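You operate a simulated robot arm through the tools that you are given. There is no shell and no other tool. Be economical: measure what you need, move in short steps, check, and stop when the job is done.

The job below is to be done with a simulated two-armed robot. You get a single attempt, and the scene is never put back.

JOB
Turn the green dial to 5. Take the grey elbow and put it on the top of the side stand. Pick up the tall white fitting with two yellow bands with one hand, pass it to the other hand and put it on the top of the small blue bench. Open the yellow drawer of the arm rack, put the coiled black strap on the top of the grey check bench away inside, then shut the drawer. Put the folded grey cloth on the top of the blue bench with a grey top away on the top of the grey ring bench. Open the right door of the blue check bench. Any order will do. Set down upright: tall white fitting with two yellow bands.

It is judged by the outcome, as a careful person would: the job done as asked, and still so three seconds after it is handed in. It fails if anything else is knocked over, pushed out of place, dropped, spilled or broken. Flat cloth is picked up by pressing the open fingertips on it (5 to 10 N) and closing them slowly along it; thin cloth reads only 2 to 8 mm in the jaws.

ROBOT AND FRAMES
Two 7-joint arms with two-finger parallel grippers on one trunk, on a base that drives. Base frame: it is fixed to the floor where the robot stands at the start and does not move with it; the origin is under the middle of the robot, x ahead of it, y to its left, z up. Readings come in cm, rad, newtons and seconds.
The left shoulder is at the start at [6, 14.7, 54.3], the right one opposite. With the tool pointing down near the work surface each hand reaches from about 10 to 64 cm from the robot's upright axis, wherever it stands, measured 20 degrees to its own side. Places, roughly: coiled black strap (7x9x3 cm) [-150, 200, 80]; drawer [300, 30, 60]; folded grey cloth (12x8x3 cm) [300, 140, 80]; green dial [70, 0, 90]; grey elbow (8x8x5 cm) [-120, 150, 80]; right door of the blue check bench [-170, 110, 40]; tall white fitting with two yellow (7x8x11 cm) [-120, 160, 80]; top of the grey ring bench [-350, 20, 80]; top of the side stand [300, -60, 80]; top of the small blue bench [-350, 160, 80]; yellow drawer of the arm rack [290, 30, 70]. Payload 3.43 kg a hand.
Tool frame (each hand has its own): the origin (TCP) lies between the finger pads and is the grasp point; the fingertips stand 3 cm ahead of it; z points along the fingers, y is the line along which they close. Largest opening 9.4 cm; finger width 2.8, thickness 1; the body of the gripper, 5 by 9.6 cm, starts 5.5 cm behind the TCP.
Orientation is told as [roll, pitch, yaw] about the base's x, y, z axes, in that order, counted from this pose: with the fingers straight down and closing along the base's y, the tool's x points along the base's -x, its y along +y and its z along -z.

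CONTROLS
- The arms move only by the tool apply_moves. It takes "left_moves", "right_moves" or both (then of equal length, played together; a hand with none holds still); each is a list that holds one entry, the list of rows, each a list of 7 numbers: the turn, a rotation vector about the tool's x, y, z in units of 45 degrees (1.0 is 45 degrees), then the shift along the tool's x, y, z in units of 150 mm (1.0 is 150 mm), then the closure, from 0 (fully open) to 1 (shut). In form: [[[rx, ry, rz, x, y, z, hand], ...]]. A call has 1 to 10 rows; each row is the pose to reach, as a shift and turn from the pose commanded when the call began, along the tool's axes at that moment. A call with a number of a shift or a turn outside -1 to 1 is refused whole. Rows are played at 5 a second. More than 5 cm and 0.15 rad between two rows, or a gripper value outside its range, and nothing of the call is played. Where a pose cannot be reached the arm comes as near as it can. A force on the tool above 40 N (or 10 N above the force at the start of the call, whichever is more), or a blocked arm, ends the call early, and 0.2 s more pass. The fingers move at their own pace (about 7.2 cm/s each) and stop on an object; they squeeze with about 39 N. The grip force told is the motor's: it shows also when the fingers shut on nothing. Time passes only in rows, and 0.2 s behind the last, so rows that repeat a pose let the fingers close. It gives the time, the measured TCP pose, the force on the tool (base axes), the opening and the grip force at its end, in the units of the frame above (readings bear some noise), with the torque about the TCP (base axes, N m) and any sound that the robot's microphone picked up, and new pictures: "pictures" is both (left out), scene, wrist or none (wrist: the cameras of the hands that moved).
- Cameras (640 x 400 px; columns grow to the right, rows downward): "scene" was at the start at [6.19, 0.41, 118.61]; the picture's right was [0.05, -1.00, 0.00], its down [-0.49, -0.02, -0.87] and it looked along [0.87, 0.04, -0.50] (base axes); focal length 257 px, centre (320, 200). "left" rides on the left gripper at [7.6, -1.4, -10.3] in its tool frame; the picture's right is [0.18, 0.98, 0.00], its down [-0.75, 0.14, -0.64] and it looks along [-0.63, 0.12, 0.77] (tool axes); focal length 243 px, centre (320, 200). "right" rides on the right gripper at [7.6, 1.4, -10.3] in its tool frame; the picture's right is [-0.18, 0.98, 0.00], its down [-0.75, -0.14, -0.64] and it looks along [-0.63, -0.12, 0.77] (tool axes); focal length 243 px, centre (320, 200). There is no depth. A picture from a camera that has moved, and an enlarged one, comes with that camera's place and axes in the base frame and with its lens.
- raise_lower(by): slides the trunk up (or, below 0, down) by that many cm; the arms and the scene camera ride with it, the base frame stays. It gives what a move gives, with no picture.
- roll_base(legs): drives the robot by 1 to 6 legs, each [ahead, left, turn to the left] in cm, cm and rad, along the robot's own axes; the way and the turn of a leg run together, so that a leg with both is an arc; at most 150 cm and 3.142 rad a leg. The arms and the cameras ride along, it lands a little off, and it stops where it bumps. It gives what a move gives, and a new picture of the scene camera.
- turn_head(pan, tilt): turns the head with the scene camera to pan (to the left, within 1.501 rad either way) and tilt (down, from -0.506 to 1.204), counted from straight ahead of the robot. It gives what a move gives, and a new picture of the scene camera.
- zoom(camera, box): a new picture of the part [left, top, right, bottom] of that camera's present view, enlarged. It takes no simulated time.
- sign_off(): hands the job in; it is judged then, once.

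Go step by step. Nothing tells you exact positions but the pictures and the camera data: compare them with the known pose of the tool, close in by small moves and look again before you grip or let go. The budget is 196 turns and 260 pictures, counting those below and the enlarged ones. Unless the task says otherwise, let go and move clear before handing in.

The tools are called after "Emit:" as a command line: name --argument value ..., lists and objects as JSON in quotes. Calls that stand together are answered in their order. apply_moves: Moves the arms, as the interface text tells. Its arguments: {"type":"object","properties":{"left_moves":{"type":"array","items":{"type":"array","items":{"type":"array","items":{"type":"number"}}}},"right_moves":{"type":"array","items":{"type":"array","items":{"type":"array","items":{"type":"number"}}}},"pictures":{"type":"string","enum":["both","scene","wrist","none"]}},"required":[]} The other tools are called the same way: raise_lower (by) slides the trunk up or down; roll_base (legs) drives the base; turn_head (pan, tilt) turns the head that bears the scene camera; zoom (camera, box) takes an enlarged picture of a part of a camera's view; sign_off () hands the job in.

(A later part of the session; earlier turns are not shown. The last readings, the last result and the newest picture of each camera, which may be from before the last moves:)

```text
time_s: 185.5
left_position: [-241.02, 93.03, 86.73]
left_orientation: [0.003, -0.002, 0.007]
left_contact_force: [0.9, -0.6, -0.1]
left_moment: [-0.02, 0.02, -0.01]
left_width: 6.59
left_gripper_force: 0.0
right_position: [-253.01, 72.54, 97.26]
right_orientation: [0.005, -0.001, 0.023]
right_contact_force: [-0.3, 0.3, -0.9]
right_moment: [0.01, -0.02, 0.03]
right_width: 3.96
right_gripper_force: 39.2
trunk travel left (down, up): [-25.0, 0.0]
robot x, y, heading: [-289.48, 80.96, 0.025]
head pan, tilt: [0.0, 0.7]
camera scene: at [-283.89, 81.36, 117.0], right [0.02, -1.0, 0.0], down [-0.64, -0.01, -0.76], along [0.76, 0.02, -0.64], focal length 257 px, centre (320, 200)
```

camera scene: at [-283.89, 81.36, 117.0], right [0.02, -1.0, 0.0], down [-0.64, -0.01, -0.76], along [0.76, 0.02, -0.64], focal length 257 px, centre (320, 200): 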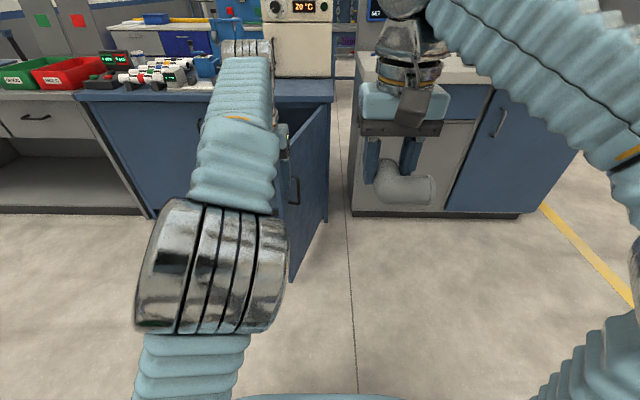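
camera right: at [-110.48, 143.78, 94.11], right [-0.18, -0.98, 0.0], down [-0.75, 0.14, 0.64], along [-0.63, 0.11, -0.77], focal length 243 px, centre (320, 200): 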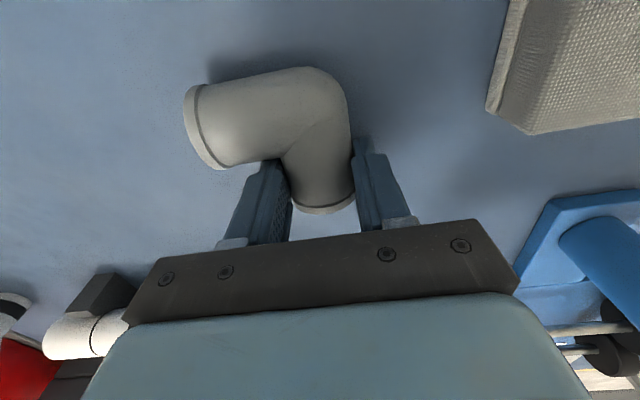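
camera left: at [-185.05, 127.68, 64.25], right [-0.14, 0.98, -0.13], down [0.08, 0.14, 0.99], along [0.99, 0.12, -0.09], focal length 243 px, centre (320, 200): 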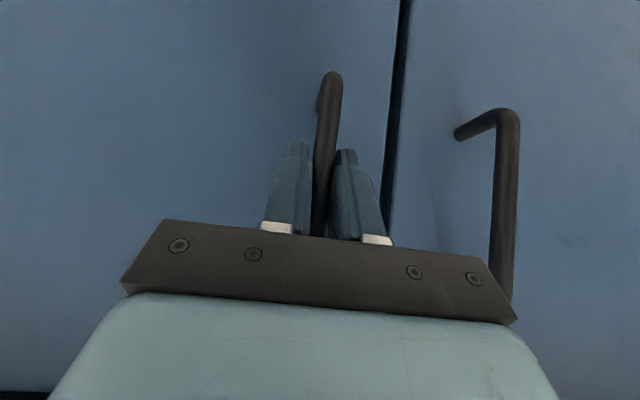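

Bringing the left hand home, then shifting north toward the grey check bench.

Emit:
apply_moves --left_moves '[[[0, 0, 0, 0.15, 0, -0.15, 0.3], [0, 0, 0, 0.3, 0.04, -0.3, 0.3], [0, 0, 0, 0.45, 0.08, -0.45, 0.3], [0, 0, 0, 0.6, 0.1, -0.6, 0.3], [0, 0, 0, 0.75, 0.1, -0.73, 0.3], [0, 0, 0, 0.75, 0.1, -0.73, 0.3]]]' --pictures "none"

Emit:
turn_head --pan 0.0 --tilt 0.45

Emit:
roll_base --legs '[[20, 0, 0], [0, 110, 0]]'

```text
time_s: 186.9
left_position: [-252.06, 94.55, 97.47]
left_orientation: [0.002, -0.003, 0.007]
left_contact_force: [-0.9, -0.1, 0.2]
left_moment: [0.02, 0.01, -0.01]
left_width: 6.59
left_gripper_force: 0.1
right_position: [-253.02, 72.52, 97.23]
right_orientation: [0.006, 0.002, 0.024]
right_contact_force: [0.9, 0.6, -0.2]
right_moment: [-0.05, -0.05, 0.03]
right_width: 3.98
right_gripper_force: 39.3
trunk travel left (down, up): [-25.0, 0.0]
robot x, y, heading: [-289.68, 81.44, 0.023]
head pan, tilt: [0.0, 0.7]
```

```text
time_s: 187.7
left_position: [-252.08, 94.56, 97.39]
left_orientation: [0.004, -0.002, 0.007]
left_contact_force: [0.4, 0.5, -0.3]
left_moment: [0.0, 0.01, 0.02]
left_width: 6.6
left_gripper_force: 0.0
right_position: [-252.98, 72.47, 97.28]
right_orientation: [0.004, 0.0, 0.025]
right_contact_force: [-0.2, -0.1, -0.9]
right_moment: [0.01, -0.03, -0.03]
right_width: 3.98
right_gripper_force: 39.2
trunk travel left (down, up): [-25.0, 0.0]
robot x, y, heading: [-289.86, 81.55, 0.022]
head pan, tilt: [0.0, 0.45]
camera scene: at [-283.21, 81.38, 119.22], right [0.02, -1.0, 0.0], down [-0.44, -0.01, -0.9], along [0.9, 0.02, -0.44], focal length 257 px, centre (320, 200)
```

scene: 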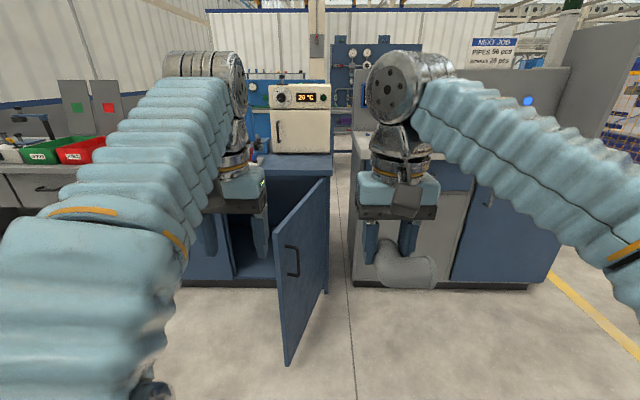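

```text
time_s: 194.5
left_position: [-235.81, 204.82, 97.44]
left_orientation: [0.003, -0.004, 0.022]
left_contact_force: [-0.3, 0.2, -1.1]
left_moment: [0.01, 0.0, 0.03]
left_width: 6.6
left_gripper_force: 0.0
right_position: [-236.51, 182.85, 97.24]
right_orientation: [0.006, 0.001, 0.038]
right_contact_force: [0.1, 0.2, -0.4]
right_moment: [0.0, 0.01, -0.03]
right_width: 4.01
right_gripper_force: 39.0
trunk travel left (down, up): [-25.0, 0.0]
robot x, y, heading: [-273.25, 190.9, 0.043]
head pan, tilt: [0.0, 0.45]
camera scene: at [-266.87, 191.29, 119.22], right [0.04, -1.0, 0.0], down [-0.43, -0.02, -0.9], along [0.9, 0.03, -0.44], focal length 257 px, centre (320, 200)
```

scene: 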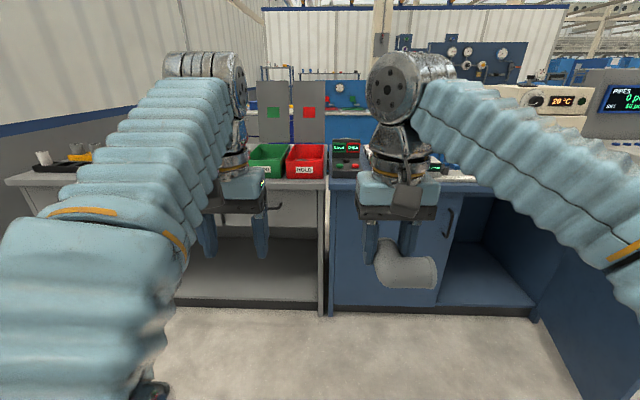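

The bins labelled GOOD/HOLD stand near [-150, 203]. I go closer to find the strap.

Emit:
roll_base --legs '[[45, 0, -0.04]]'

Emit:
turn_head --pan 0 --tilt 0.6

```text
time_s: 197.2
left_position: [-190.23, 204.02, 97.35]
left_orientation: [0.003, -0.004, -0.021]
left_contact_force: [-0.3, 0.2, 0.0]
left_moment: [0.03, -0.03, 0.01]
left_width: 6.57
left_gripper_force: 0.0
right_position: [-191.87, 182.24, 97.31]
right_orientation: [0.005, 0.0, -0.005]
right_contact_force: [-0.3, 0.3, -1.0]
right_moment: [0.01, -0.02, 0.0]
right_width: 3.99
right_gripper_force: 38.7
trunk travel left (down, up): [-25.0, 0.0]
robot x, y, heading: [-228.49, 191.82, -0.002]
head pan, tilt: [0.0, 0.45]
camera scene: at [-221.75, 191.78, 119.22], right [0.0, -1.0, 0.0], down [-0.44, 0.0, -0.9], along [0.9, 0.0, -0.44], focal length 257 px, centre (320, 200)
```

scene: 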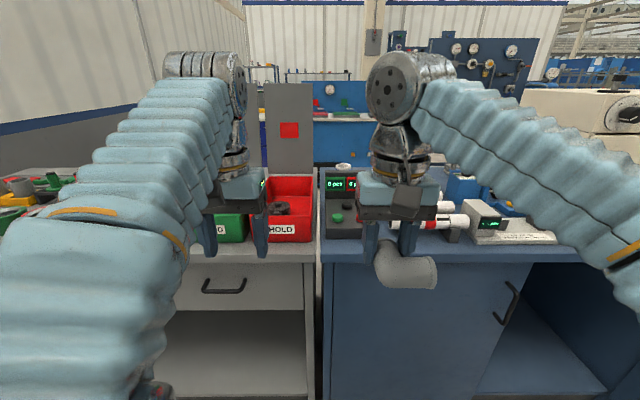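

```text
time_s: 197.9
left_position: [-190.17, 204.18, 97.4]
left_orientation: [0.003, -0.004, -0.02]
left_contact_force: [-0.5, 0.4, -0.5]
left_moment: [0.01, 0.0, -0.02]
left_width: 6.58
left_gripper_force: 0.1
right_position: [-191.75, 182.13, 97.21]
right_orientation: [0.007, 0.002, -0.004]
right_contact_force: [0.8, -0.4, -1.4]
right_moment: [-0.02, -0.02, 0.06]
right_width: 3.98
right_gripper_force: 39.4
trunk travel left (down, up): [-25.0, 0.0]
robot x, y, heading: [-227.74, 192.02, -0.003]
head pan, tilt: [0.0, 0.6]
camera scene: at [-222.09, 191.78, 117.87], right [0.0, -1.0, 0.0], down [-0.56, 0.0, -0.83], along [0.83, 0.0, -0.56], focal length 257 px, centre (320, 200)
```

scene: 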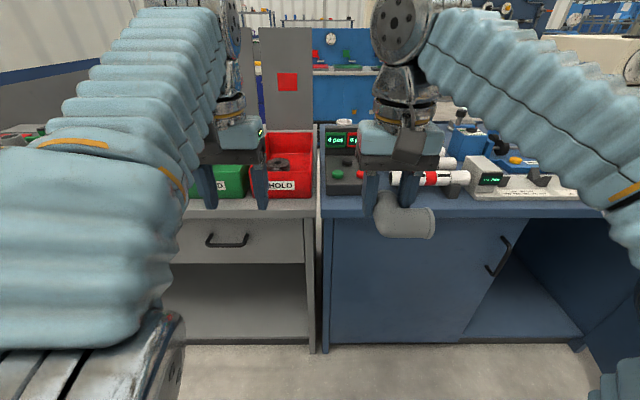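

Emit:
zoom --camera "scene" --box '[200, 120, 360, 220]'

```text
4.00 times, centred on (280, 170) of scene
camera zoom: at [-222.09, 191.78, 117.87], right [0.0, -1.0, 0.0], down [-0.56, 0.0, -0.83], along [0.83, 0.0, -0.56], focal length 1030 px, centre (480, 320)
```

zoom: 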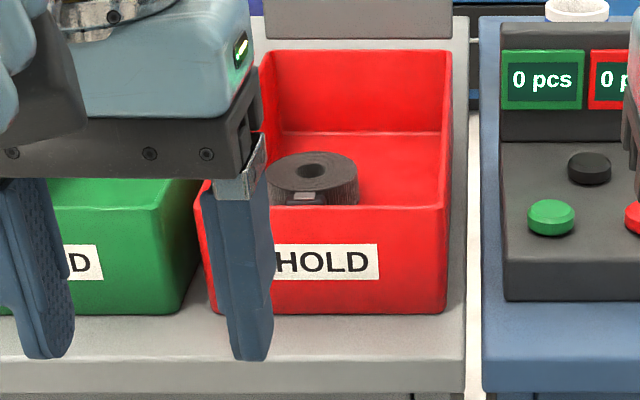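

A coil lies in the red HOLD bin. I'll check with the left wrist camera that this is the strap and whether there's another.

Emit:
zoom --camera "left" --box '[0, 0, 640, 400]'

Emit:
turn_head --pan 0.6 --tilt 0.35

```text
1.00 times, centred on (320, 200) of left (not enlarged: the box is as wide or as high as the picture)
camera zoom: at [-197.84, 202.72, 107.72], right [-0.16, 0.99, 0.0], down [0.75, 0.12, 0.64], along [0.64, 0.11, -0.76], focal length 243 px, centre (320, 200)
```

zoom: 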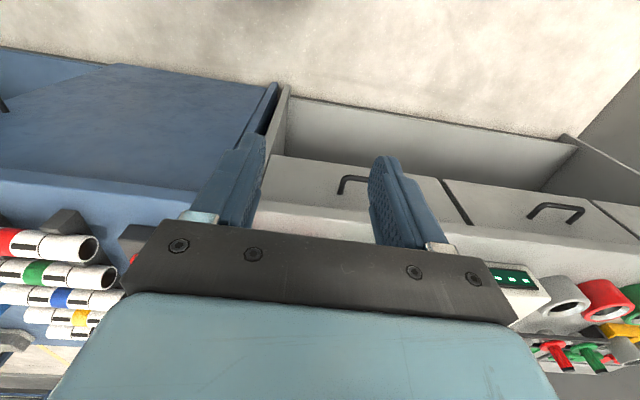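

```text
time_s: 198.9
left_position: [-190.1, 204.03, 97.48]
left_orientation: [0.004, -0.003, -0.02]
left_contact_force: [-0.1, 0.2, 0.7]
left_moment: [-0.01, 0.02, -0.01]
left_width: 6.58
left_gripper_force: 0.1
right_position: [-191.79, 182.11, 97.3]
right_orientation: [0.006, 0.0, -0.004]
right_contact_force: [-0.5, -0.3, 0.1]
right_moment: [0.02, 0.0, -0.01]
right_width: 3.97
right_gripper_force: 38.7
trunk travel left (down, up): [-25.0, 0.0]
robot x, y, heading: [-228.02, 191.43, -0.002]
head pan, tilt: [0.6, 0.351]
camera scene: at [-223.22, 197.04, 120.14], right [0.56, -0.83, 0.0], down [-0.28, -0.19, -0.94], along [0.78, 0.53, -0.34], focal length 257 px, centre (320, 200)
```

scene: 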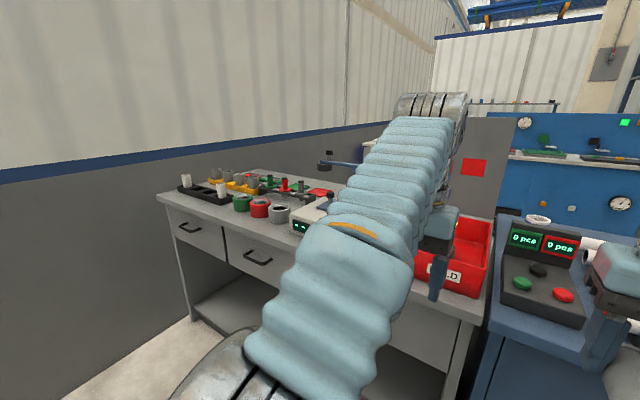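

Only this coil fits; it's inside the red bin at about [-153, 204], touching the left wall. I'll drive closer and turn the left hand 90° so it closes along x.

Emit:
turn_head --pan 0.2 --tilt 0.75

Emit:
roll_base --legs '[[23, 0, 0]]'

Emit:
apply_moves --left_moves '[[[0, 0, -0.17, 0, 0, 0, 0.1], [0, 0, -0.34, 0, 0, 0, 0.1], [0, 0, -0.51, 0, 0, 0, 0.1], [0, 0, -0.68, 0, 0, 0, 0], [0, 0, -0.85, 0, 0, 0, 0], [0, 0, -1.0, 0, 0, 0, 0], [0, 0, -1.0, 0, 0, 0, 0]]]' --pictures "none"

Emit:
apply_moves --left_moves '[[[0, 0, -0.17, 0, 0, 0, 0], [0, 0, -0.34, 0, 0, 0, 0], [0, 0, -0.51, 0, 0, 0, 0], [0, 0, -0.68, 0, 0, 0, 0], [0, 0, -0.85, 0, 0, 0, 0], [0, 0, -1.0, 0, 0, 0, 0], [0, 0, -1.0, 0, 0, 0, 0]]]' --pictures "both"

```text
time_s: 199.8
left_position: [-190.29, 203.99, 97.48]
left_orientation: [0.004, -0.002, -0.019]
left_contact_force: [0.3, 0.0, 0.2]
left_moment: [-0.01, -0.01, 0.0]
left_width: 6.57
left_gripper_force: 0.0
right_position: [-191.74, 182.07, 97.38]
right_orientation: [0.006, 0.001, -0.005]
right_contact_force: [0.9, 0.0, 0.4]
right_moment: [-0.01, -0.01, 0.01]
right_width: 3.98
right_gripper_force: 39.4
trunk travel left (down, up): [-25.0, 0.0]
robot x, y, heading: [-228.04, 191.89, -0.005]
head pan, tilt: [0.201, 0.75]
camera scene: at [-222.8, 193.44, 116.59], right [0.2, -0.98, 0.0], down [-0.67, -0.13, -0.73], along [0.72, 0.14, -0.68], focal length 257 px, centre (320, 200)
```

scene: 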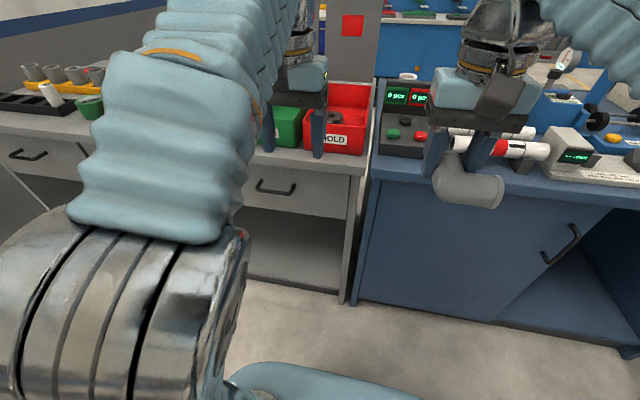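

```text
time_s: 201.5
left_position: [-167.24, 204.15, 97.47]
left_orientation: [0.003, -0.005, -0.016]
left_contact_force: [0.0, 0.2, -0.4]
left_moment: [0.0, 0.0, -0.01]
left_width: 6.6
left_gripper_force: 0.0
right_position: [-168.56, 182.15, 97.31]
right_orientation: [0.006, 0.001, 0.0]
right_contact_force: [-0.1, 0.0, -0.3]
right_moment: [-0.02, 0.02, -0.02]
right_width: 3.99
right_gripper_force: 38.8
trunk travel left (down, up): [-25.0, 0.0]
robot x, y, heading: [-204.82, 191.7, -0.0]
head pan, tilt: [0.201, 0.75]
camera scene: at [-199.78, 193.39, 116.58], right [0.2, -0.98, 0.0], down [-0.67, -0.14, -0.73], along [0.72, 0.15, -0.68], focal length 257 px, centre (320, 200)
```

scene: 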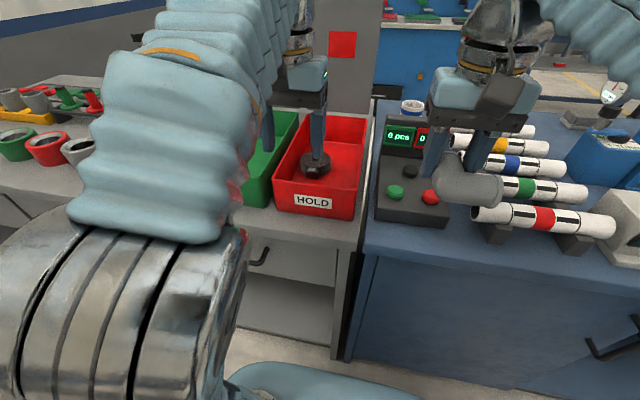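

```text
time_s: 203.1
left_position: [-167.29, 204.2, 97.48]
left_orientation: [0.001, -0.004, 0.77]
left_contact_force: [0.5, 0.1, 0.1]
left_moment: [0.04, 0.0, 0.02]
left_width: 9.4
left_gripper_force: 0.0
right_position: [-168.69, 182.28, 97.29]
right_orientation: [0.006, 0.001, 0.0]
right_contact_force: [0.7, 0.6, -0.3]
right_moment: [-0.02, 0.0, 0.02]
right_width: 4.0
right_gripper_force: 38.9
trunk travel left (down, up): [-25.0, 0.0]
robot x, y, heading: [-205.11, 191.91, -0.002]
head pan, tilt: [0.201, 0.75]
```

```text
time_s: 204.7
left_position: [-167.26, 204.24, 97.49]
left_orientation: [-0.004, -0.004, 1.555]
left_contact_force: [-0.4, 0.7, 0.0]
left_moment: [-0.06, 0.05, -0.04]
left_width: 9.4
left_gripper_force: 0.0
right_position: [-168.64, 182.11, 97.23]
right_orientation: [0.005, -0.003, 0.0]
right_contact_force: [0.5, 0.1, -0.6]
right_moment: [-0.02, 0.0, -0.01]
right_width: 3.98
right_gripper_force: 39.3
trunk travel left (down, up): [-25.0, 0.0]
robot x, y, heading: [-205.18, 191.79, 0.004]
head pan, tilt: [0.201, 0.75]
camera scene: at [-199.76, 193.39, 116.58], right [0.2, -0.98, 0.0], down [-0.67, -0.14, -0.73], along [0.72, 0.15, -0.68], focal length 257 px, centre (320, 200)
camera left: at [-165.91, 196.42, 107.75], right [-0.99, -0.17, 0.0], down [-0.13, 0.75, 0.64], along [-0.11, 0.64, -0.77], focal length 243 px, centre (320, 200)
```

scene: 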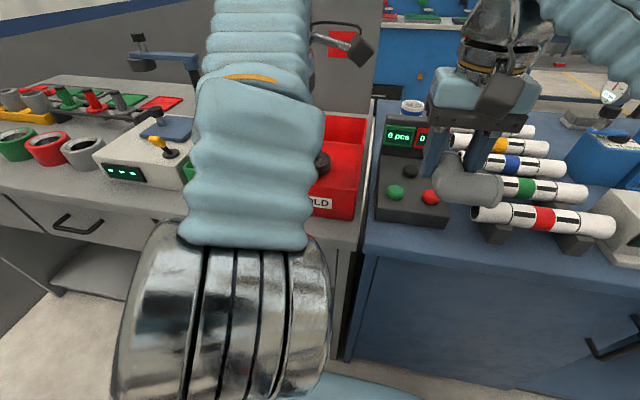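
left: 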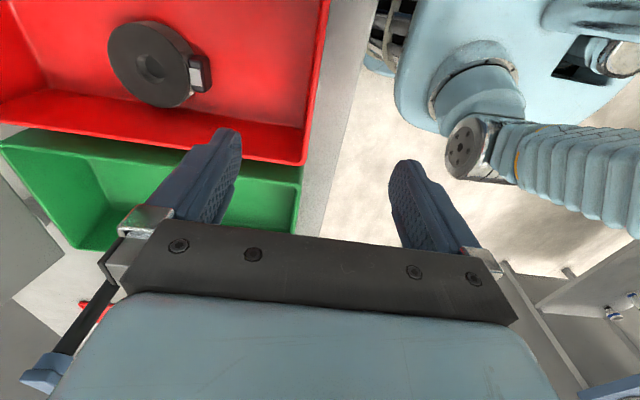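

The coil with its buckle (pointing −x) is clearly visible. Zooming to judge the gaps in the bin.

Emit:
zoom --camera "left" --box '[60, 0, 300, 150]'

```text
2.67 times, centred on (180, 75) of left
camera zoom: at [-165.91, 196.42, 107.75], right [-0.99, -0.17, 0.0], down [-0.13, 0.75, 0.64], along [-0.11, 0.64, -0.77], focal length 647 px, centre (693, 533)
```

zoom: 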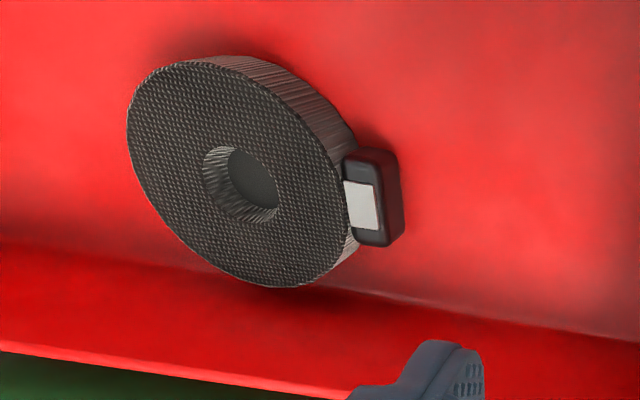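

The coil sits about 1.2 cm from the left wall with its buckle pointing −x (9 cm long that way), so it can't be straddled yet. I'll rotate it by pushing the buckle sideways with closed fingers, entering the bin on its free side.

Emit:
apply_moves --left_moves '[[[0, 0, 0, 0.1, -0.2, 0, 1.0], [0, 0, 0, 0.2, -0.4, 0, 1.0], [0, 0, 0, 0.35, -0.6, 0.02, 1.0], [0, 0, 0, 0.37, -0.687, 0.1, 1.0], [0, 0, 0, 0.37, -0.687, 0.25, 1.0], [0, 0, 0, 0.37, -0.687, 0.4, 1.0], [0, 0, 0, 0.37, -0.687, 0.4, 1.0]]]' --pictures "wrist"

```text
time_s: 206.3
left_position: [-156.89, 198.44, 91.44]
left_orientation: [-0.003, -0.005, 1.554]
left_contact_force: [-0.5, -0.2, 0.6]
left_moment: [0.03, 0.0, 0.0]
left_width: 0.0
left_gripper_force: 32.9
left hand out of reach, approached as far as the arm can: row 3
right_position: [-168.65, 182.18, 97.34]
right_orientation: [0.005, 0.0, 0.001]
right_contact_force: [0.0, 0.4, 0.1]
right_moment: [0.0, 0.0, -0.06]
right_width: 3.95
right_gripper_force: 39.5
trunk travel left (down, up): [-25.0, 0.0]
robot x, y, heading: [-205.19, 191.96, 0.005]
head pan, tilt: [0.201, 0.75]
camera left: at [-155.62, 190.71, 101.62], right [-0.99, -0.17, 0.0], down [-0.13, 0.75, 0.64], along [-0.1, 0.64, -0.77], focal length 243 px, centre (320, 200)
```

left: 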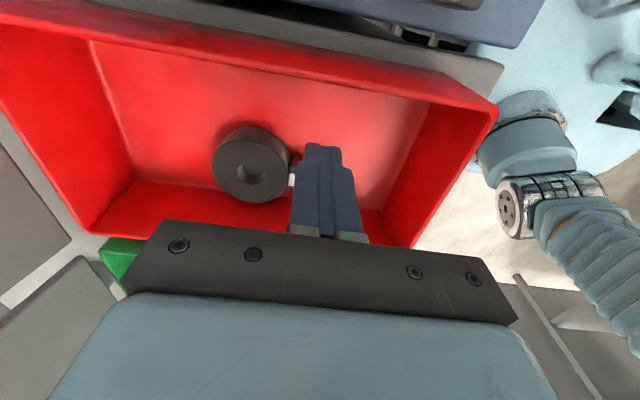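

Fingers are beside the buckle on the free side. Lowering, then pushing the buckle toward +y.

Emit:
apply_moves --left_moves '[[[0, 0, 0, 0, -0.02, 0.15, 1.0], [0, 0, 0, 0, -0.02, 0.3, 1.0], [0, 0, 0, 0, -0.02, 0.43, 1.0], [0, 0, 0, 0, -0.02, 0.43, 1.0]]]' --pictures "wrist"

```text
time_s: 207.3
left_position: [-156.69, 198.24, 84.98]
left_orientation: [-0.002, -0.002, 1.555]
left_contact_force: [-0.2, 0.3, 0.6]
left_moment: [0.01, 0.01, 0.01]
left_width: 0.0
left_gripper_force: 32.5
right_position: [-168.7, 182.06, 97.24]
right_orientation: [0.006, 0.001, 0.001]
right_contact_force: [-0.3, -0.1, -0.9]
right_moment: [0.03, -0.03, 0.0]
right_width: 3.98
right_gripper_force: 39.3
trunk travel left (down, up): [-25.0, 0.0]
robot x, y, heading: [-205.31, 191.9, -0.002]
head pan, tilt: [0.201, 0.75]
camera left: at [-155.39, 190.6, 95.19], right [-0.99, -0.17, 0.0], down [-0.13, 0.75, 0.64], along [-0.1, 0.64, -0.77], focal length 243 px, centre (320, 200)
```

left: 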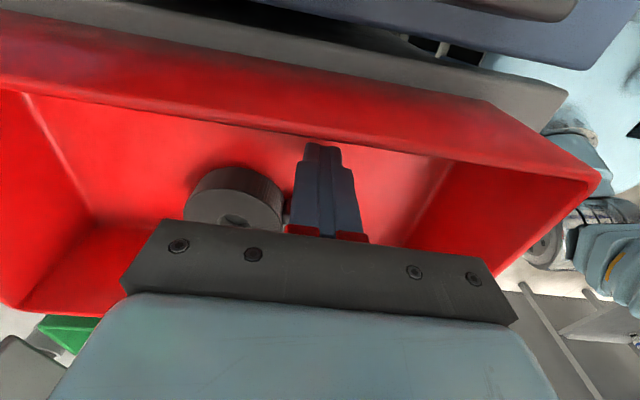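

Now pushing in +y.

Emit:
apply_moves --left_moves '[[[0, 0, 0, -0.07, 0, 0, 1.0], [0, 0, 0, -0.13, 0, 0, 1.0], [0, 0, 0, -0.18, 0, 0, 1.0], [0, 0, 0, -0.23, 0, 0, 1.0], [0, 0, 0, -0.28, 0, 0, 1.0], [0, 0, 0, -0.33, 0, 0, 1.0], [0, 0, 0, -0.33, 0, 0, 1.0]]]' --pictures "wrist"

```text
time_s: 208.9
left_position: [-156.57, 203.36, 85.0]
left_orientation: [-0.003, -0.003, 1.552]
left_contact_force: [-0.5, -0.2, 0.0]
left_moment: [0.0, 0.01, 0.01]
left_width: 0.0
left_gripper_force: 32.6
right_position: [-168.68, 182.22, 97.31]
right_orientation: [0.005, 0.0, 0.0]
right_contact_force: [0.4, 0.2, -0.9]
right_moment: [-0.02, -0.06, -0.01]
right_width: 3.98
right_gripper_force: 38.8
trunk travel left (down, up): [-25.0, 0.0]
robot x, y, heading: [-204.86, 191.79, 0.002]
head pan, tilt: [0.201, 0.75]
camera left: at [-155.3, 195.63, 95.27], right [-0.99, -0.17, 0.0], down [-0.13, 0.75, 0.64], along [-0.11, 0.64, -0.77], focal length 243 px, centre (320, 200)
```

left: 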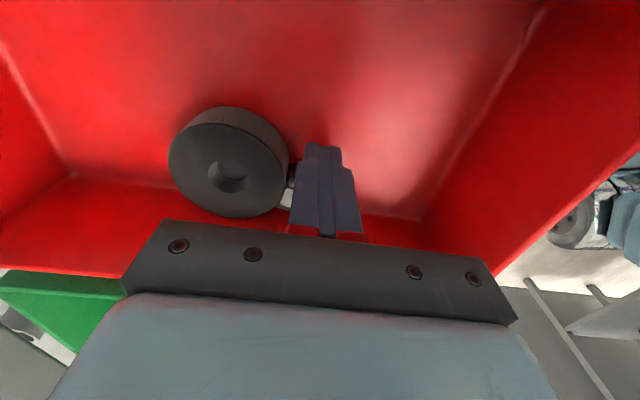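

The buckle has begun to turn. Pushing 2.3 cm more.

Emit:
apply_moves --left_moves '[[[0, 0, 0, -0.05, 0, 0, 1.0], [0, 0, 0, -0.1, 0, 0, 1.0], [0, 0, 0, -0.15, 0, 0, 1.0], [0, 0, 0, -0.15, 0, 0, 1.0]]]' --pictures "wrist"

```text
time_s: 209.8
left_position: [-156.77, 204.77, 85.17]
left_orientation: [0.003, 0.007, 1.541]
left_contact_force: [-4.6, -12.1, -0.2]
left_moment: [-0.26, 0.09, -0.04]
left_width: 0.01
left_gripper_force: 32.8
right_position: [-168.76, 182.02, 97.33]
right_orientation: [0.006, 0.0, 0.0]
right_contact_force: [0.9, -0.2, -0.5]
right_moment: [0.04, -0.01, -0.03]
right_width: 3.99
right_gripper_force: 38.8
trunk travel left (down, up): [-25.0, 0.0]
robot x, y, heading: [-204.96, 191.67, 0.001]
head pan, tilt: [0.201, 0.75]
stopped in row 4 (left hand): the force on the tool passed its limit at 43 N (the readings are from after the stop); the commanded pose is now the measured one
camera left: at [-155.45, 197.04, 95.43], right [-0.99, -0.15, 0.0], down [-0.12, 0.76, 0.64], along [-0.1, 0.63, -0.77], focal length 243 px, centre (320, 200)
```

left: 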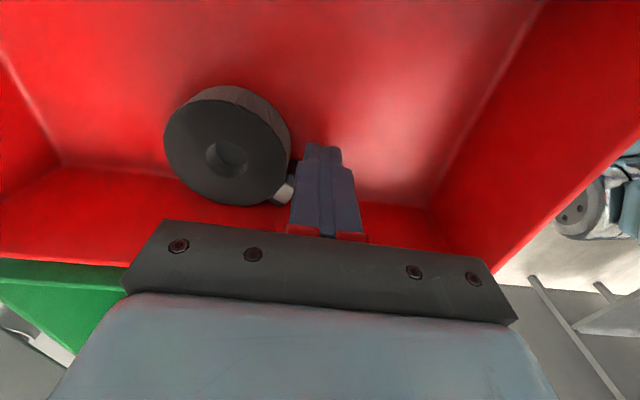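

It jammed lightly. I back off and lift to look from above.

Emit:
apply_moves --left_moves '[[[0, 0, 0, 0.1, 0, 0, 1.0], [0, 0, 0, 0.2, 0, 0, 1.0], [0, 0, 0, 0.25, 0, -0.15, 1.0], [0, 0, 0, 0.25, 0, -0.3, 1.0], [0, 0, 0, 0.3, 0.05, -0.45, 1.0], [0, 0, 0, 0.35, 0.15, -0.6, 1.0], [0, 0, 0, 0.35, 0.25, -0.75, 0.5], [0, 0, 0, 0.35, 0.25, -0.75, 0]]]' --pictures "wrist"

Emit:
zoom --camera "left" --box '[100, 20, 420, 220]'

```text
time_s: 211.6
left_position: [-160.57, 199.99, 96.36]
left_orientation: [0.002, 0.006, 1.544]
left_contact_force: [-0.5, 0.8, -0.6]
left_moment: [-0.02, -0.01, 0.0]
left_width: 8.0
left_gripper_force: 0.1
right_position: [-168.77, 182.23, 97.36]
right_orientation: [0.006, 0.0, 0.0]
right_contact_force: [-1.0, 0.8, -1.2]
right_moment: [-0.02, -0.05, -0.03]
right_width: 3.99
right_gripper_force: 39.0
trunk travel left (down, up): [-25.0, 0.0]
robot x, y, heading: [-205.02, 191.42, -0.001]
head pan, tilt: [0.201, 0.75]
camera left: at [-159.23, 192.28, 106.72], right [-0.99, -0.16, 0.0], down [-0.12, 0.76, 0.64], along [-0.1, 0.63, -0.77], focal length 243 px, centre (320, 200)
```

left: 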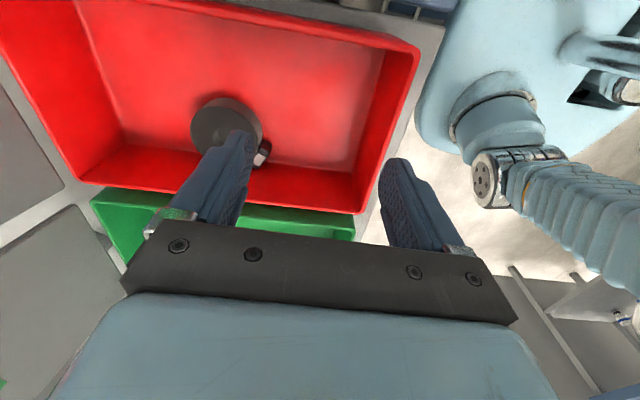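

```text
2.00 times, centred on (260, 120) of left
camera zoom: at [-159.23, 192.28, 106.72], right [-0.99, -0.16, 0.0], down [-0.12, 0.76, 0.64], along [-0.1, 0.63, -0.77], focal length 485 px, centre (440, 360)
```

zoom: 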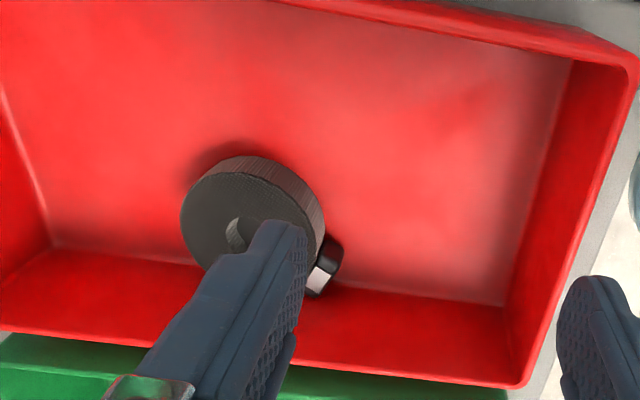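

The coil is at [-151.4, 203.7] and the buckle now points 33° toward +y. I turn the hand 20° so the fingers miss it, and move above the coil.

Emit:
apply_moves --left_moves '[[[0, 0, -0.16, -0.05, -0.12, 0, 0], [0, 0, -0.32, -0.1, -0.24, 0.05, 0], [0, 0, -0.479, -0.15, -0.36, 0.15, 0], [0, 0, -0.479, -0.2, -0.48, 0.28, 0], [0, 0, -0.479, -0.263, -0.607, 0.4, 0], [0, 0, -0.479, -0.263, -0.607, 0.4, 0]]]' --pictures "wrist"

```text
time_s: 212.9
left_position: [-151.4, 203.64, 90.4]
left_orientation: [0.005, 0.003, 1.919]
left_contact_force: [0.3, 0.1, 1.2]
left_moment: [0.0, 0.04, 0.03]
left_width: 9.41
left_gripper_force: 0.0
right_position: [-168.7, 182.05, 97.25]
right_orientation: [0.005, 0.001, 0.0]
right_contact_force: [1.1, -0.9, -0.8]
right_moment: [-0.03, -0.02, 0.02]
right_width: 3.96
right_gripper_force: 39.5
trunk travel left (down, up): [-25.0, 0.0]
robot x, y, heading: [-204.99, 191.76, -0.0]
head pan, tilt: [0.201, 0.75]
camera left: at [-147.25, 196.91, 100.66], right [-0.86, -0.51, 0.0], down [-0.39, 0.66, 0.64], along [-0.33, 0.55, -0.77], focal length 243 px, centre (320, 200)
```

left: 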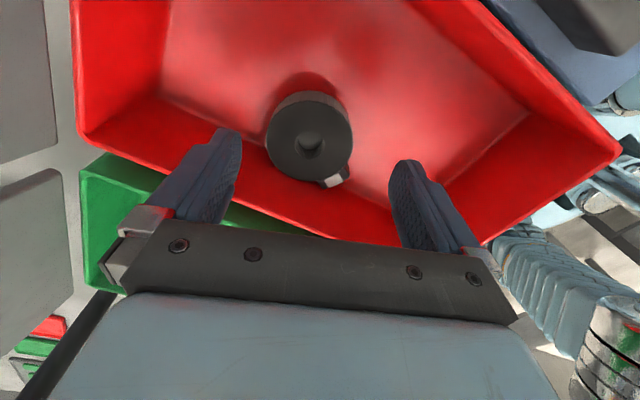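

The coil is between the fingers with the buckle clear. Small correction and down.

Emit:
apply_moves --left_moves '[[[0, 0, 0, -0.01, -0.035, 0.1, 0], [0, 0, 0, -0.01, -0.035, 0.2, 0], [0, 0, 0, -0.01, -0.035, 0.3, 0], [0, 0, 0, -0.01, -0.035, 0.37, 0], [0, 0, 0, -0.01, -0.035, 0.37, 0]]]' --pictures "wrist"

```text
time_s: 214.2
left_position: [-150.8, 203.74, 84.53]
left_orientation: [0.004, 0.002, 1.915]
left_contact_force: [-0.4, -1.0, -0.1]
left_moment: [-0.02, 0.0, 0.01]
left_width: 9.41
left_gripper_force: 0.1
right_position: [-168.68, 182.08, 97.4]
right_orientation: [0.006, 0.0, -0.001]
right_contact_force: [0.5, 0.0, 0.0]
right_moment: [0.01, -0.02, 0.01]
right_width: 4.0
right_gripper_force: 39.5
trunk travel left (down, up): [-25.0, 0.0]
robot x, y, heading: [-205.09, 191.98, 0.003]
head pan, tilt: [0.201, 0.75]
camera left: at [-146.84, 197.08, 94.98], right [-0.86, -0.51, 0.0], down [-0.39, 0.66, 0.64], along [-0.33, 0.55, -0.77], focal length 243 px, centre (320, 200)
```

left: 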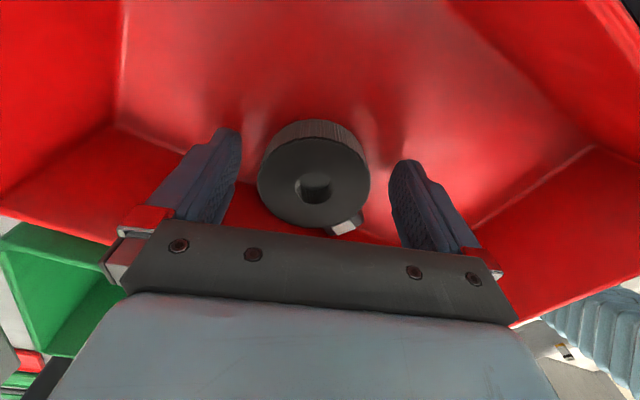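

Straddled. Closing gently.

Emit:
apply_moves --left_moves '[[[0, 0, 0, 0, 0, 0, 0.15], [0, 0, 0, 0, 0, 0, 0.3], [0, 0, 0, 0, 0, 0, 0.5], [0, 0, 0, 0, 0, 0, 0.5], [0, 0, 0, 0, 0, 0, 0.5]]]' --pictures "wrist"

```text
time_s: 215.3
left_position: [-150.94, 203.66, 84.72]
left_orientation: [0.003, 0.005, 1.918]
left_contact_force: [0.4, 0.1, 0.2]
left_moment: [0.0, 0.0, 0.02]
left_width: 6.79
left_gripper_force: 38.6
right_position: [-168.73, 182.08, 97.26]
right_orientation: [0.006, -0.001, 0.0]
right_contact_force: [-0.2, 0.1, -0.1]
right_moment: [0.05, -0.01, 0.0]
right_width: 3.98
right_gripper_force: 38.6
trunk travel left (down, up): [-25.0, 0.0]
robot x, y, heading: [-205.05, 191.73, -0.0]
head pan, tilt: [0.201, 0.75]
camera left: at [-146.85, 197.08, 95.0], right [-0.86, -0.51, 0.0], down [-0.39, 0.66, 0.64], along [-0.33, 0.55, -0.77], focal length 243 px, centre (320, 200)
```

left: 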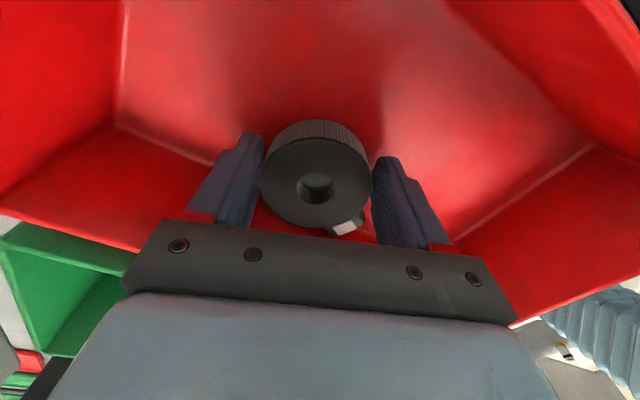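

Strap held (6.8 cm). Lifting out over the front wall.

Emit:
apply_moves --left_moves '[[[0, 0, 0, 0, 0, -0.17, 0.5], [0, 0, 0, 0, 0, -0.33, 0.5], [0, 0, 0, -0.04, 0.12, -0.5, 0.5], [0, 0, 0, -0.09, 0.26, -0.68, 0.5], [0, 0, 0, -0.15, 0.42, -0.8, 0.5], [0, 0, 0, -0.22, 0.6, -0.83, 0.5], [0, 0, 0, -0.3, 0.8, -0.83, 0.5], [0, 0, 0, -0.364, 1.0, -0.83, 0.5], [0, 0, 0, -0.364, 1.0, -0.83, 0.5]]]' --pictures "both"

```text
time_s: 217.3
left_position: [-167.07, 203.89, 97.27]
left_orientation: [0.004, 0.006, 1.917]
left_contact_force: [0.3, 0.8, -1.2]
left_moment: [0.03, -0.02, 0.03]
left_width: 6.8
left_gripper_force: 39.1
right_position: [-168.67, 181.99, 97.29]
right_orientation: [0.005, 0.001, -0.001]
right_contact_force: [0.0, -0.6, -0.7]
right_moment: [-0.01, -0.02, 0.03]
right_width: 3.98
right_gripper_force: 39.0
trunk travel left (down, up): [-25.0, 0.0]
robot x, y, heading: [-205.14, 191.77, -0.001]
head pan, tilt: [0.201, 0.75]
camera scene: at [-199.79, 193.35, 116.58], right [0.2, -0.98, 0.0], down [-0.67, -0.14, -0.73], along [0.72, 0.14, -0.68], focal length 257 px, centre (320, 200)
camera left: at [-163.0, 197.15, 107.6], right [-0.86, -0.51, 0.0], down [-0.39, 0.66, 0.64], along [-0.33, 0.55, -0.77], focal length 243 px, centre (320, 200)
```

scene: 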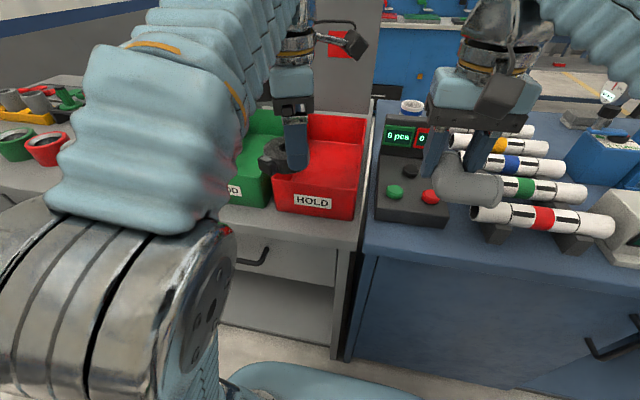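
left: 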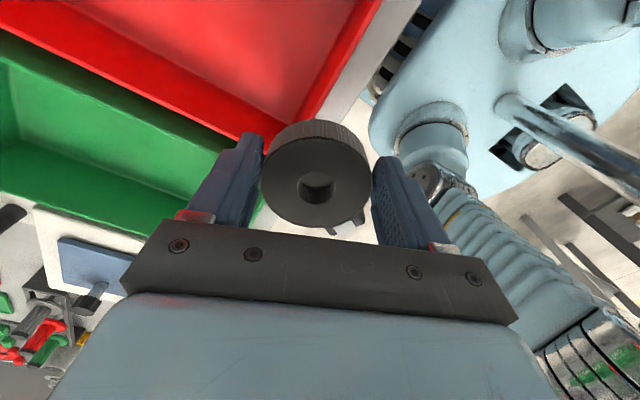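

Strap and elbow are both held. Backing out and driving south, then east along the aisle.

Emit:
turn_head --pan 0 --tilt 0.4

Emit:
roll_base --legs '[[-55, 0, 0], [0, 0, -1.571], [105, 0, 0], [105, 0, 0], [103, 0, 0], [0, 0, 1.571]]'

```text
time_s: 218.2
left_position: [-167.02, 203.88, 97.41]
left_orientation: [0.004, 0.008, 1.919]
left_contact_force: [-0.3, 0.3, -0.7]
left_moment: [-0.05, -0.04, 0.01]
left_width: 6.83
left_gripper_force: 38.5
right_position: [-168.68, 182.22, 97.25]
right_orientation: [0.005, 0.001, -0.001]
right_contact_force: [-0.2, 0.1, -0.7]
right_moment: [0.01, 0.0, -0.01]
right_width: 3.99
right_gripper_force: 39.1
trunk travel left (down, up): [-25.0, 0.0]
robot x, y, heading: [-204.73, 191.78, -0.005]
head pan, tilt: [0.0, 0.4]
camera scene: at [-198.63, 191.7, 119.68], right [0.0, -1.0, 0.0], down [-0.39, 0.0, -0.92], along [0.92, 0.0, -0.39], focal length 257 px, centre (320, 200)
```

scene: 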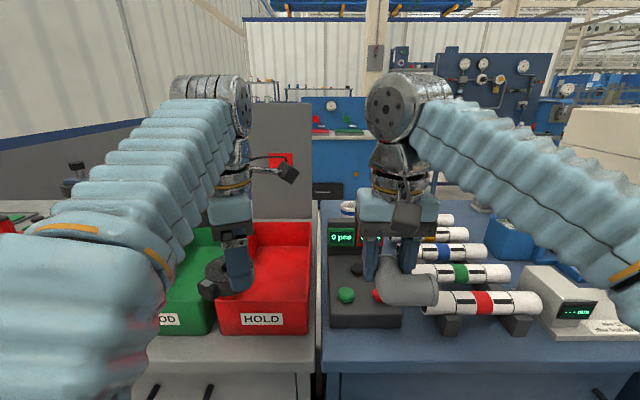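

```text
time_s: 244.0
left_position: [-231.82, -107.76, 97.33]
left_orientation: [0.003, 0.005, 1.934]
left_contact_force: [0.7, 0.0, -0.9]
left_moment: [-0.01, 0.0, 0.02]
left_width: 6.74
left_gripper_force: 39.2
right_position: [-233.11, -129.4, 97.27]
right_orientation: [0.006, 0.001, 0.016]
right_contact_force: [-0.2, -0.8, -0.5]
right_moment: [0.03, 0.0, -0.02]
right_width: 3.98
right_gripper_force: 39.2
trunk travel left (down, up): [-25.0, 0.0]
robot x, y, heading: [-269.24, -120.22, 0.012]
head pan, tilt: [0.0, 0.4]
camera scene: at [-263.18, -120.3, 119.69], right [0.01, -1.0, 0.0], down [-0.39, -0.01, -0.92], along [0.92, 0.01, -0.39], focal length 257 px, centre (320, 200)
```

scene: 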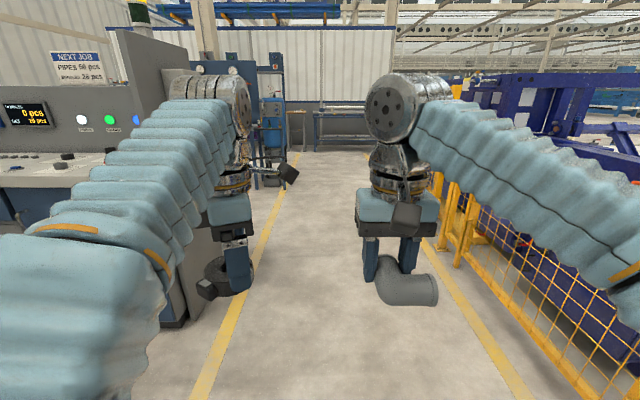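

Aisle is clear. Driving east.

Emit:
roll_base --legs '[[0, 0, -0.015], [110, 0, 0], [110, 0, 0], [110, 0, 0]]'

```text
time_s: 260.3
left_position: [95.72, -101.64, 97.36]
left_orientation: [0.004, 0.007, 1.943]
left_contact_force: [-0.3, -0.5, -1.3]
left_moment: [-0.01, -0.01, 0.01]
left_width: 6.72
left_gripper_force: 39.3
right_position: [94.48, -123.47, 97.26]
right_orientation: [0.005, 0.0, 0.025]
right_contact_force: [-0.2, 0.9, 0.2]
right_moment: [-0.02, -0.02, 0.03]
right_width: 4.03
right_gripper_force: 39.3
trunk travel left (down, up): [-25.0, 0.0]
robot x, y, heading: [57.74, -114.59, 0.02]
head pan, tilt: [0.0, 0.4]
camera scene: at [64.32, -114.56, 119.69], right [0.02, -1.0, 0.0], down [-0.39, -0.01, -0.92], along [0.92, 0.02, -0.39], focal length 257 px, centre (320, 200)
```

scene: 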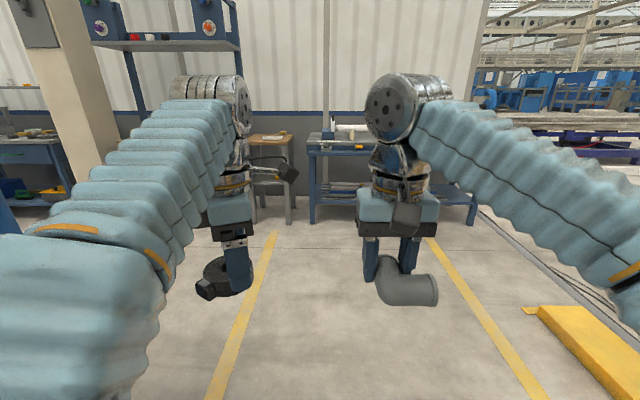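

The side stand appears to be the wooden-topped one near the middle. Driving on and zooming.

Emit:
roll_base --legs '[[120, 0, -0.02]]'

Emit:
zoom --camera "scene" --box '[100, 60, 420, 260]'

```text
time_s: 266.5
left_position: [218.57, -101.74, 97.33]
left_orientation: [0.003, 0.006, 1.913]
left_contact_force: [-0.1, -0.8, -0.9]
left_moment: [0.01, -0.02, -0.01]
left_width: 6.74
left_gripper_force: 39.2
right_position: [216.7, -123.53, 97.24]
right_orientation: [0.005, -0.002, -0.004]
right_contact_force: [-0.4, 0.2, -0.7]
right_moment: [0.04, 0.04, 0.02]
right_width: 3.99
right_gripper_force: 39.1
trunk travel left (down, up): [-25.0, 0.0]
robot x, y, heading: [180.42, -113.69, -0.008]
head pan, tilt: [0.0, 0.4]
camera scene: at [186.84, -113.74, 119.69], right [-0.01, -1.0, 0.0], down [-0.39, 0.0, -0.92], along [0.92, -0.01, -0.39], focal length 257 px, centre (320, 200)
```

scene: 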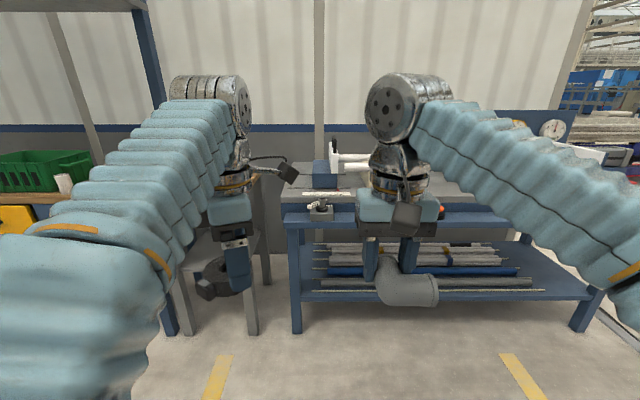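

```text
2.00 times, centred on (260, 160) of scene
camera zoom: at [186.84, -113.74, 119.69], right [-0.01, -1.0, 0.0], down [-0.39, 0.0, -0.92], along [0.92, -0.01, -0.39], focal length 515 px, centre (440, 280)
```

zoom: 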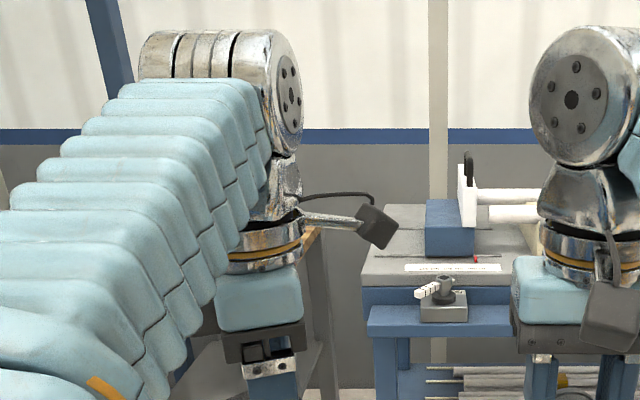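

Shifting left to face the side stand.

Emit:
roll_base --legs '[[0, 50, 0.008]]'

Emit:
turn_head --pan 0 --tilt 0.5

```text
time_s: 269.4
left_position: [219.01, -52.07, 97.19]
left_orientation: [0.003, 0.005, 1.914]
left_contact_force: [-0.5, -0.2, -2.1]
left_moment: [-0.02, -0.01, 0.01]
left_width: 6.73
left_gripper_force: 39.7
right_position: [217.15, -73.82, 97.23]
right_orientation: [0.007, 0.001, -0.007]
right_contact_force: [-0.6, 0.0, -0.2]
right_moment: [0.03, 0.0, 0.01]
right_width: 3.97
right_gripper_force: 39.0
trunk travel left (down, up): [-25.0, 0.0]
robot x, y, heading: [180.9, -63.82, -0.008]
head pan, tilt: [0.0, 0.4]
camera scene: at [187.2, -64.02, 119.69], right [-0.01, -1.0, 0.0], down [-0.39, 0.0, -0.92], along [0.92, -0.01, -0.39], focal length 257 px, centre (320, 200)
```

scene: 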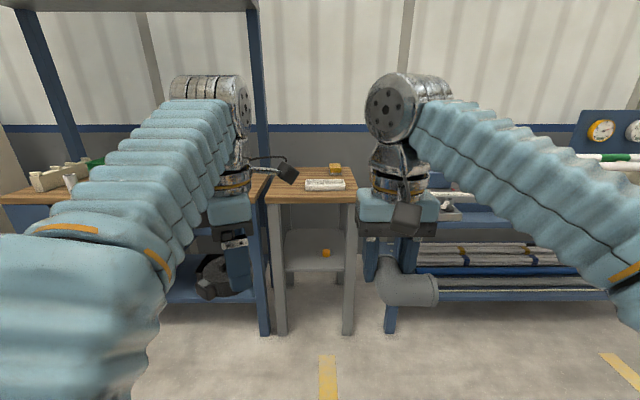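

```text
time_s: 270.1
left_position: [218.93, -52.12, 97.13]
left_orientation: [0.004, 0.003, 1.912]
left_contact_force: [0.3, 0.1, -0.7]
left_moment: [0.02, -0.02, 0.03]
left_width: 6.72
left_gripper_force: 39.0
right_position: [217.13, -73.77, 97.42]
right_orientation: [0.006, -0.002, -0.005]
right_contact_force: [0.2, -0.2, -0.3]
right_moment: [0.0, -0.03, 0.06]
right_width: 3.98
right_gripper_force: 39.0
trunk travel left (down, up): [-25.0, 0.0]
robot x, y, heading: [180.59, -63.91, -0.004]
head pan, tilt: [0.0, 0.499]
camera scene: at [187.04, -64.01, 118.78], right [-0.01, -1.0, 0.0], down [-0.48, 0.0, -0.88], along [0.88, -0.01, -0.48], focal length 257 px, centre (320, 200)
```

scene: 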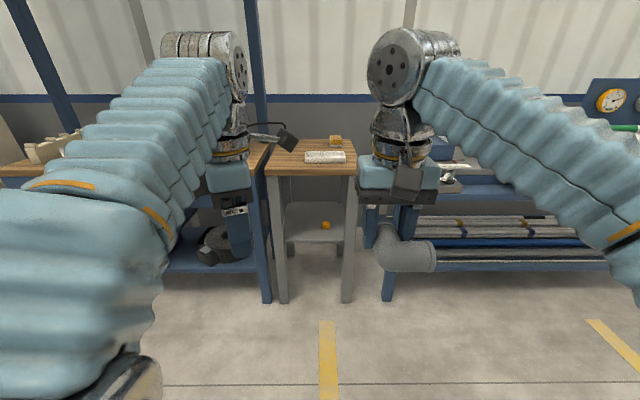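

The side stand is straight ahead with a pad and a small yellow block on it. Zooming to pick a free spot.

Emit:
zoom --camera "scene" --box '[240, 110, 400, 210]'

```text
4.00 times, centred on (320, 160) of scene
camera zoom: at [187.04, -64.01, 118.78], right [-0.01, -1.0, 0.0], down [-0.48, 0.0, -0.88], along [0.88, -0.01, -0.48], focal length 1030 px, centre (320, 360)
```

zoom: 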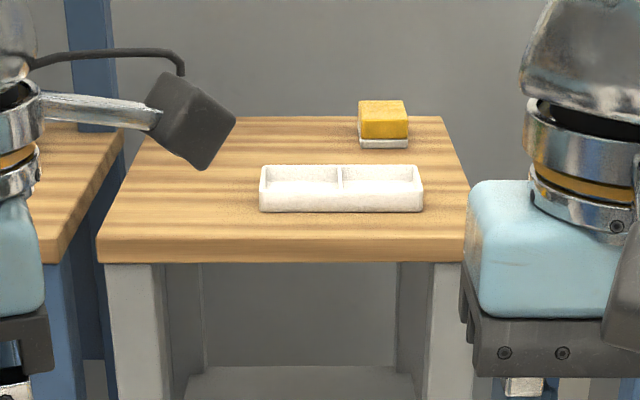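

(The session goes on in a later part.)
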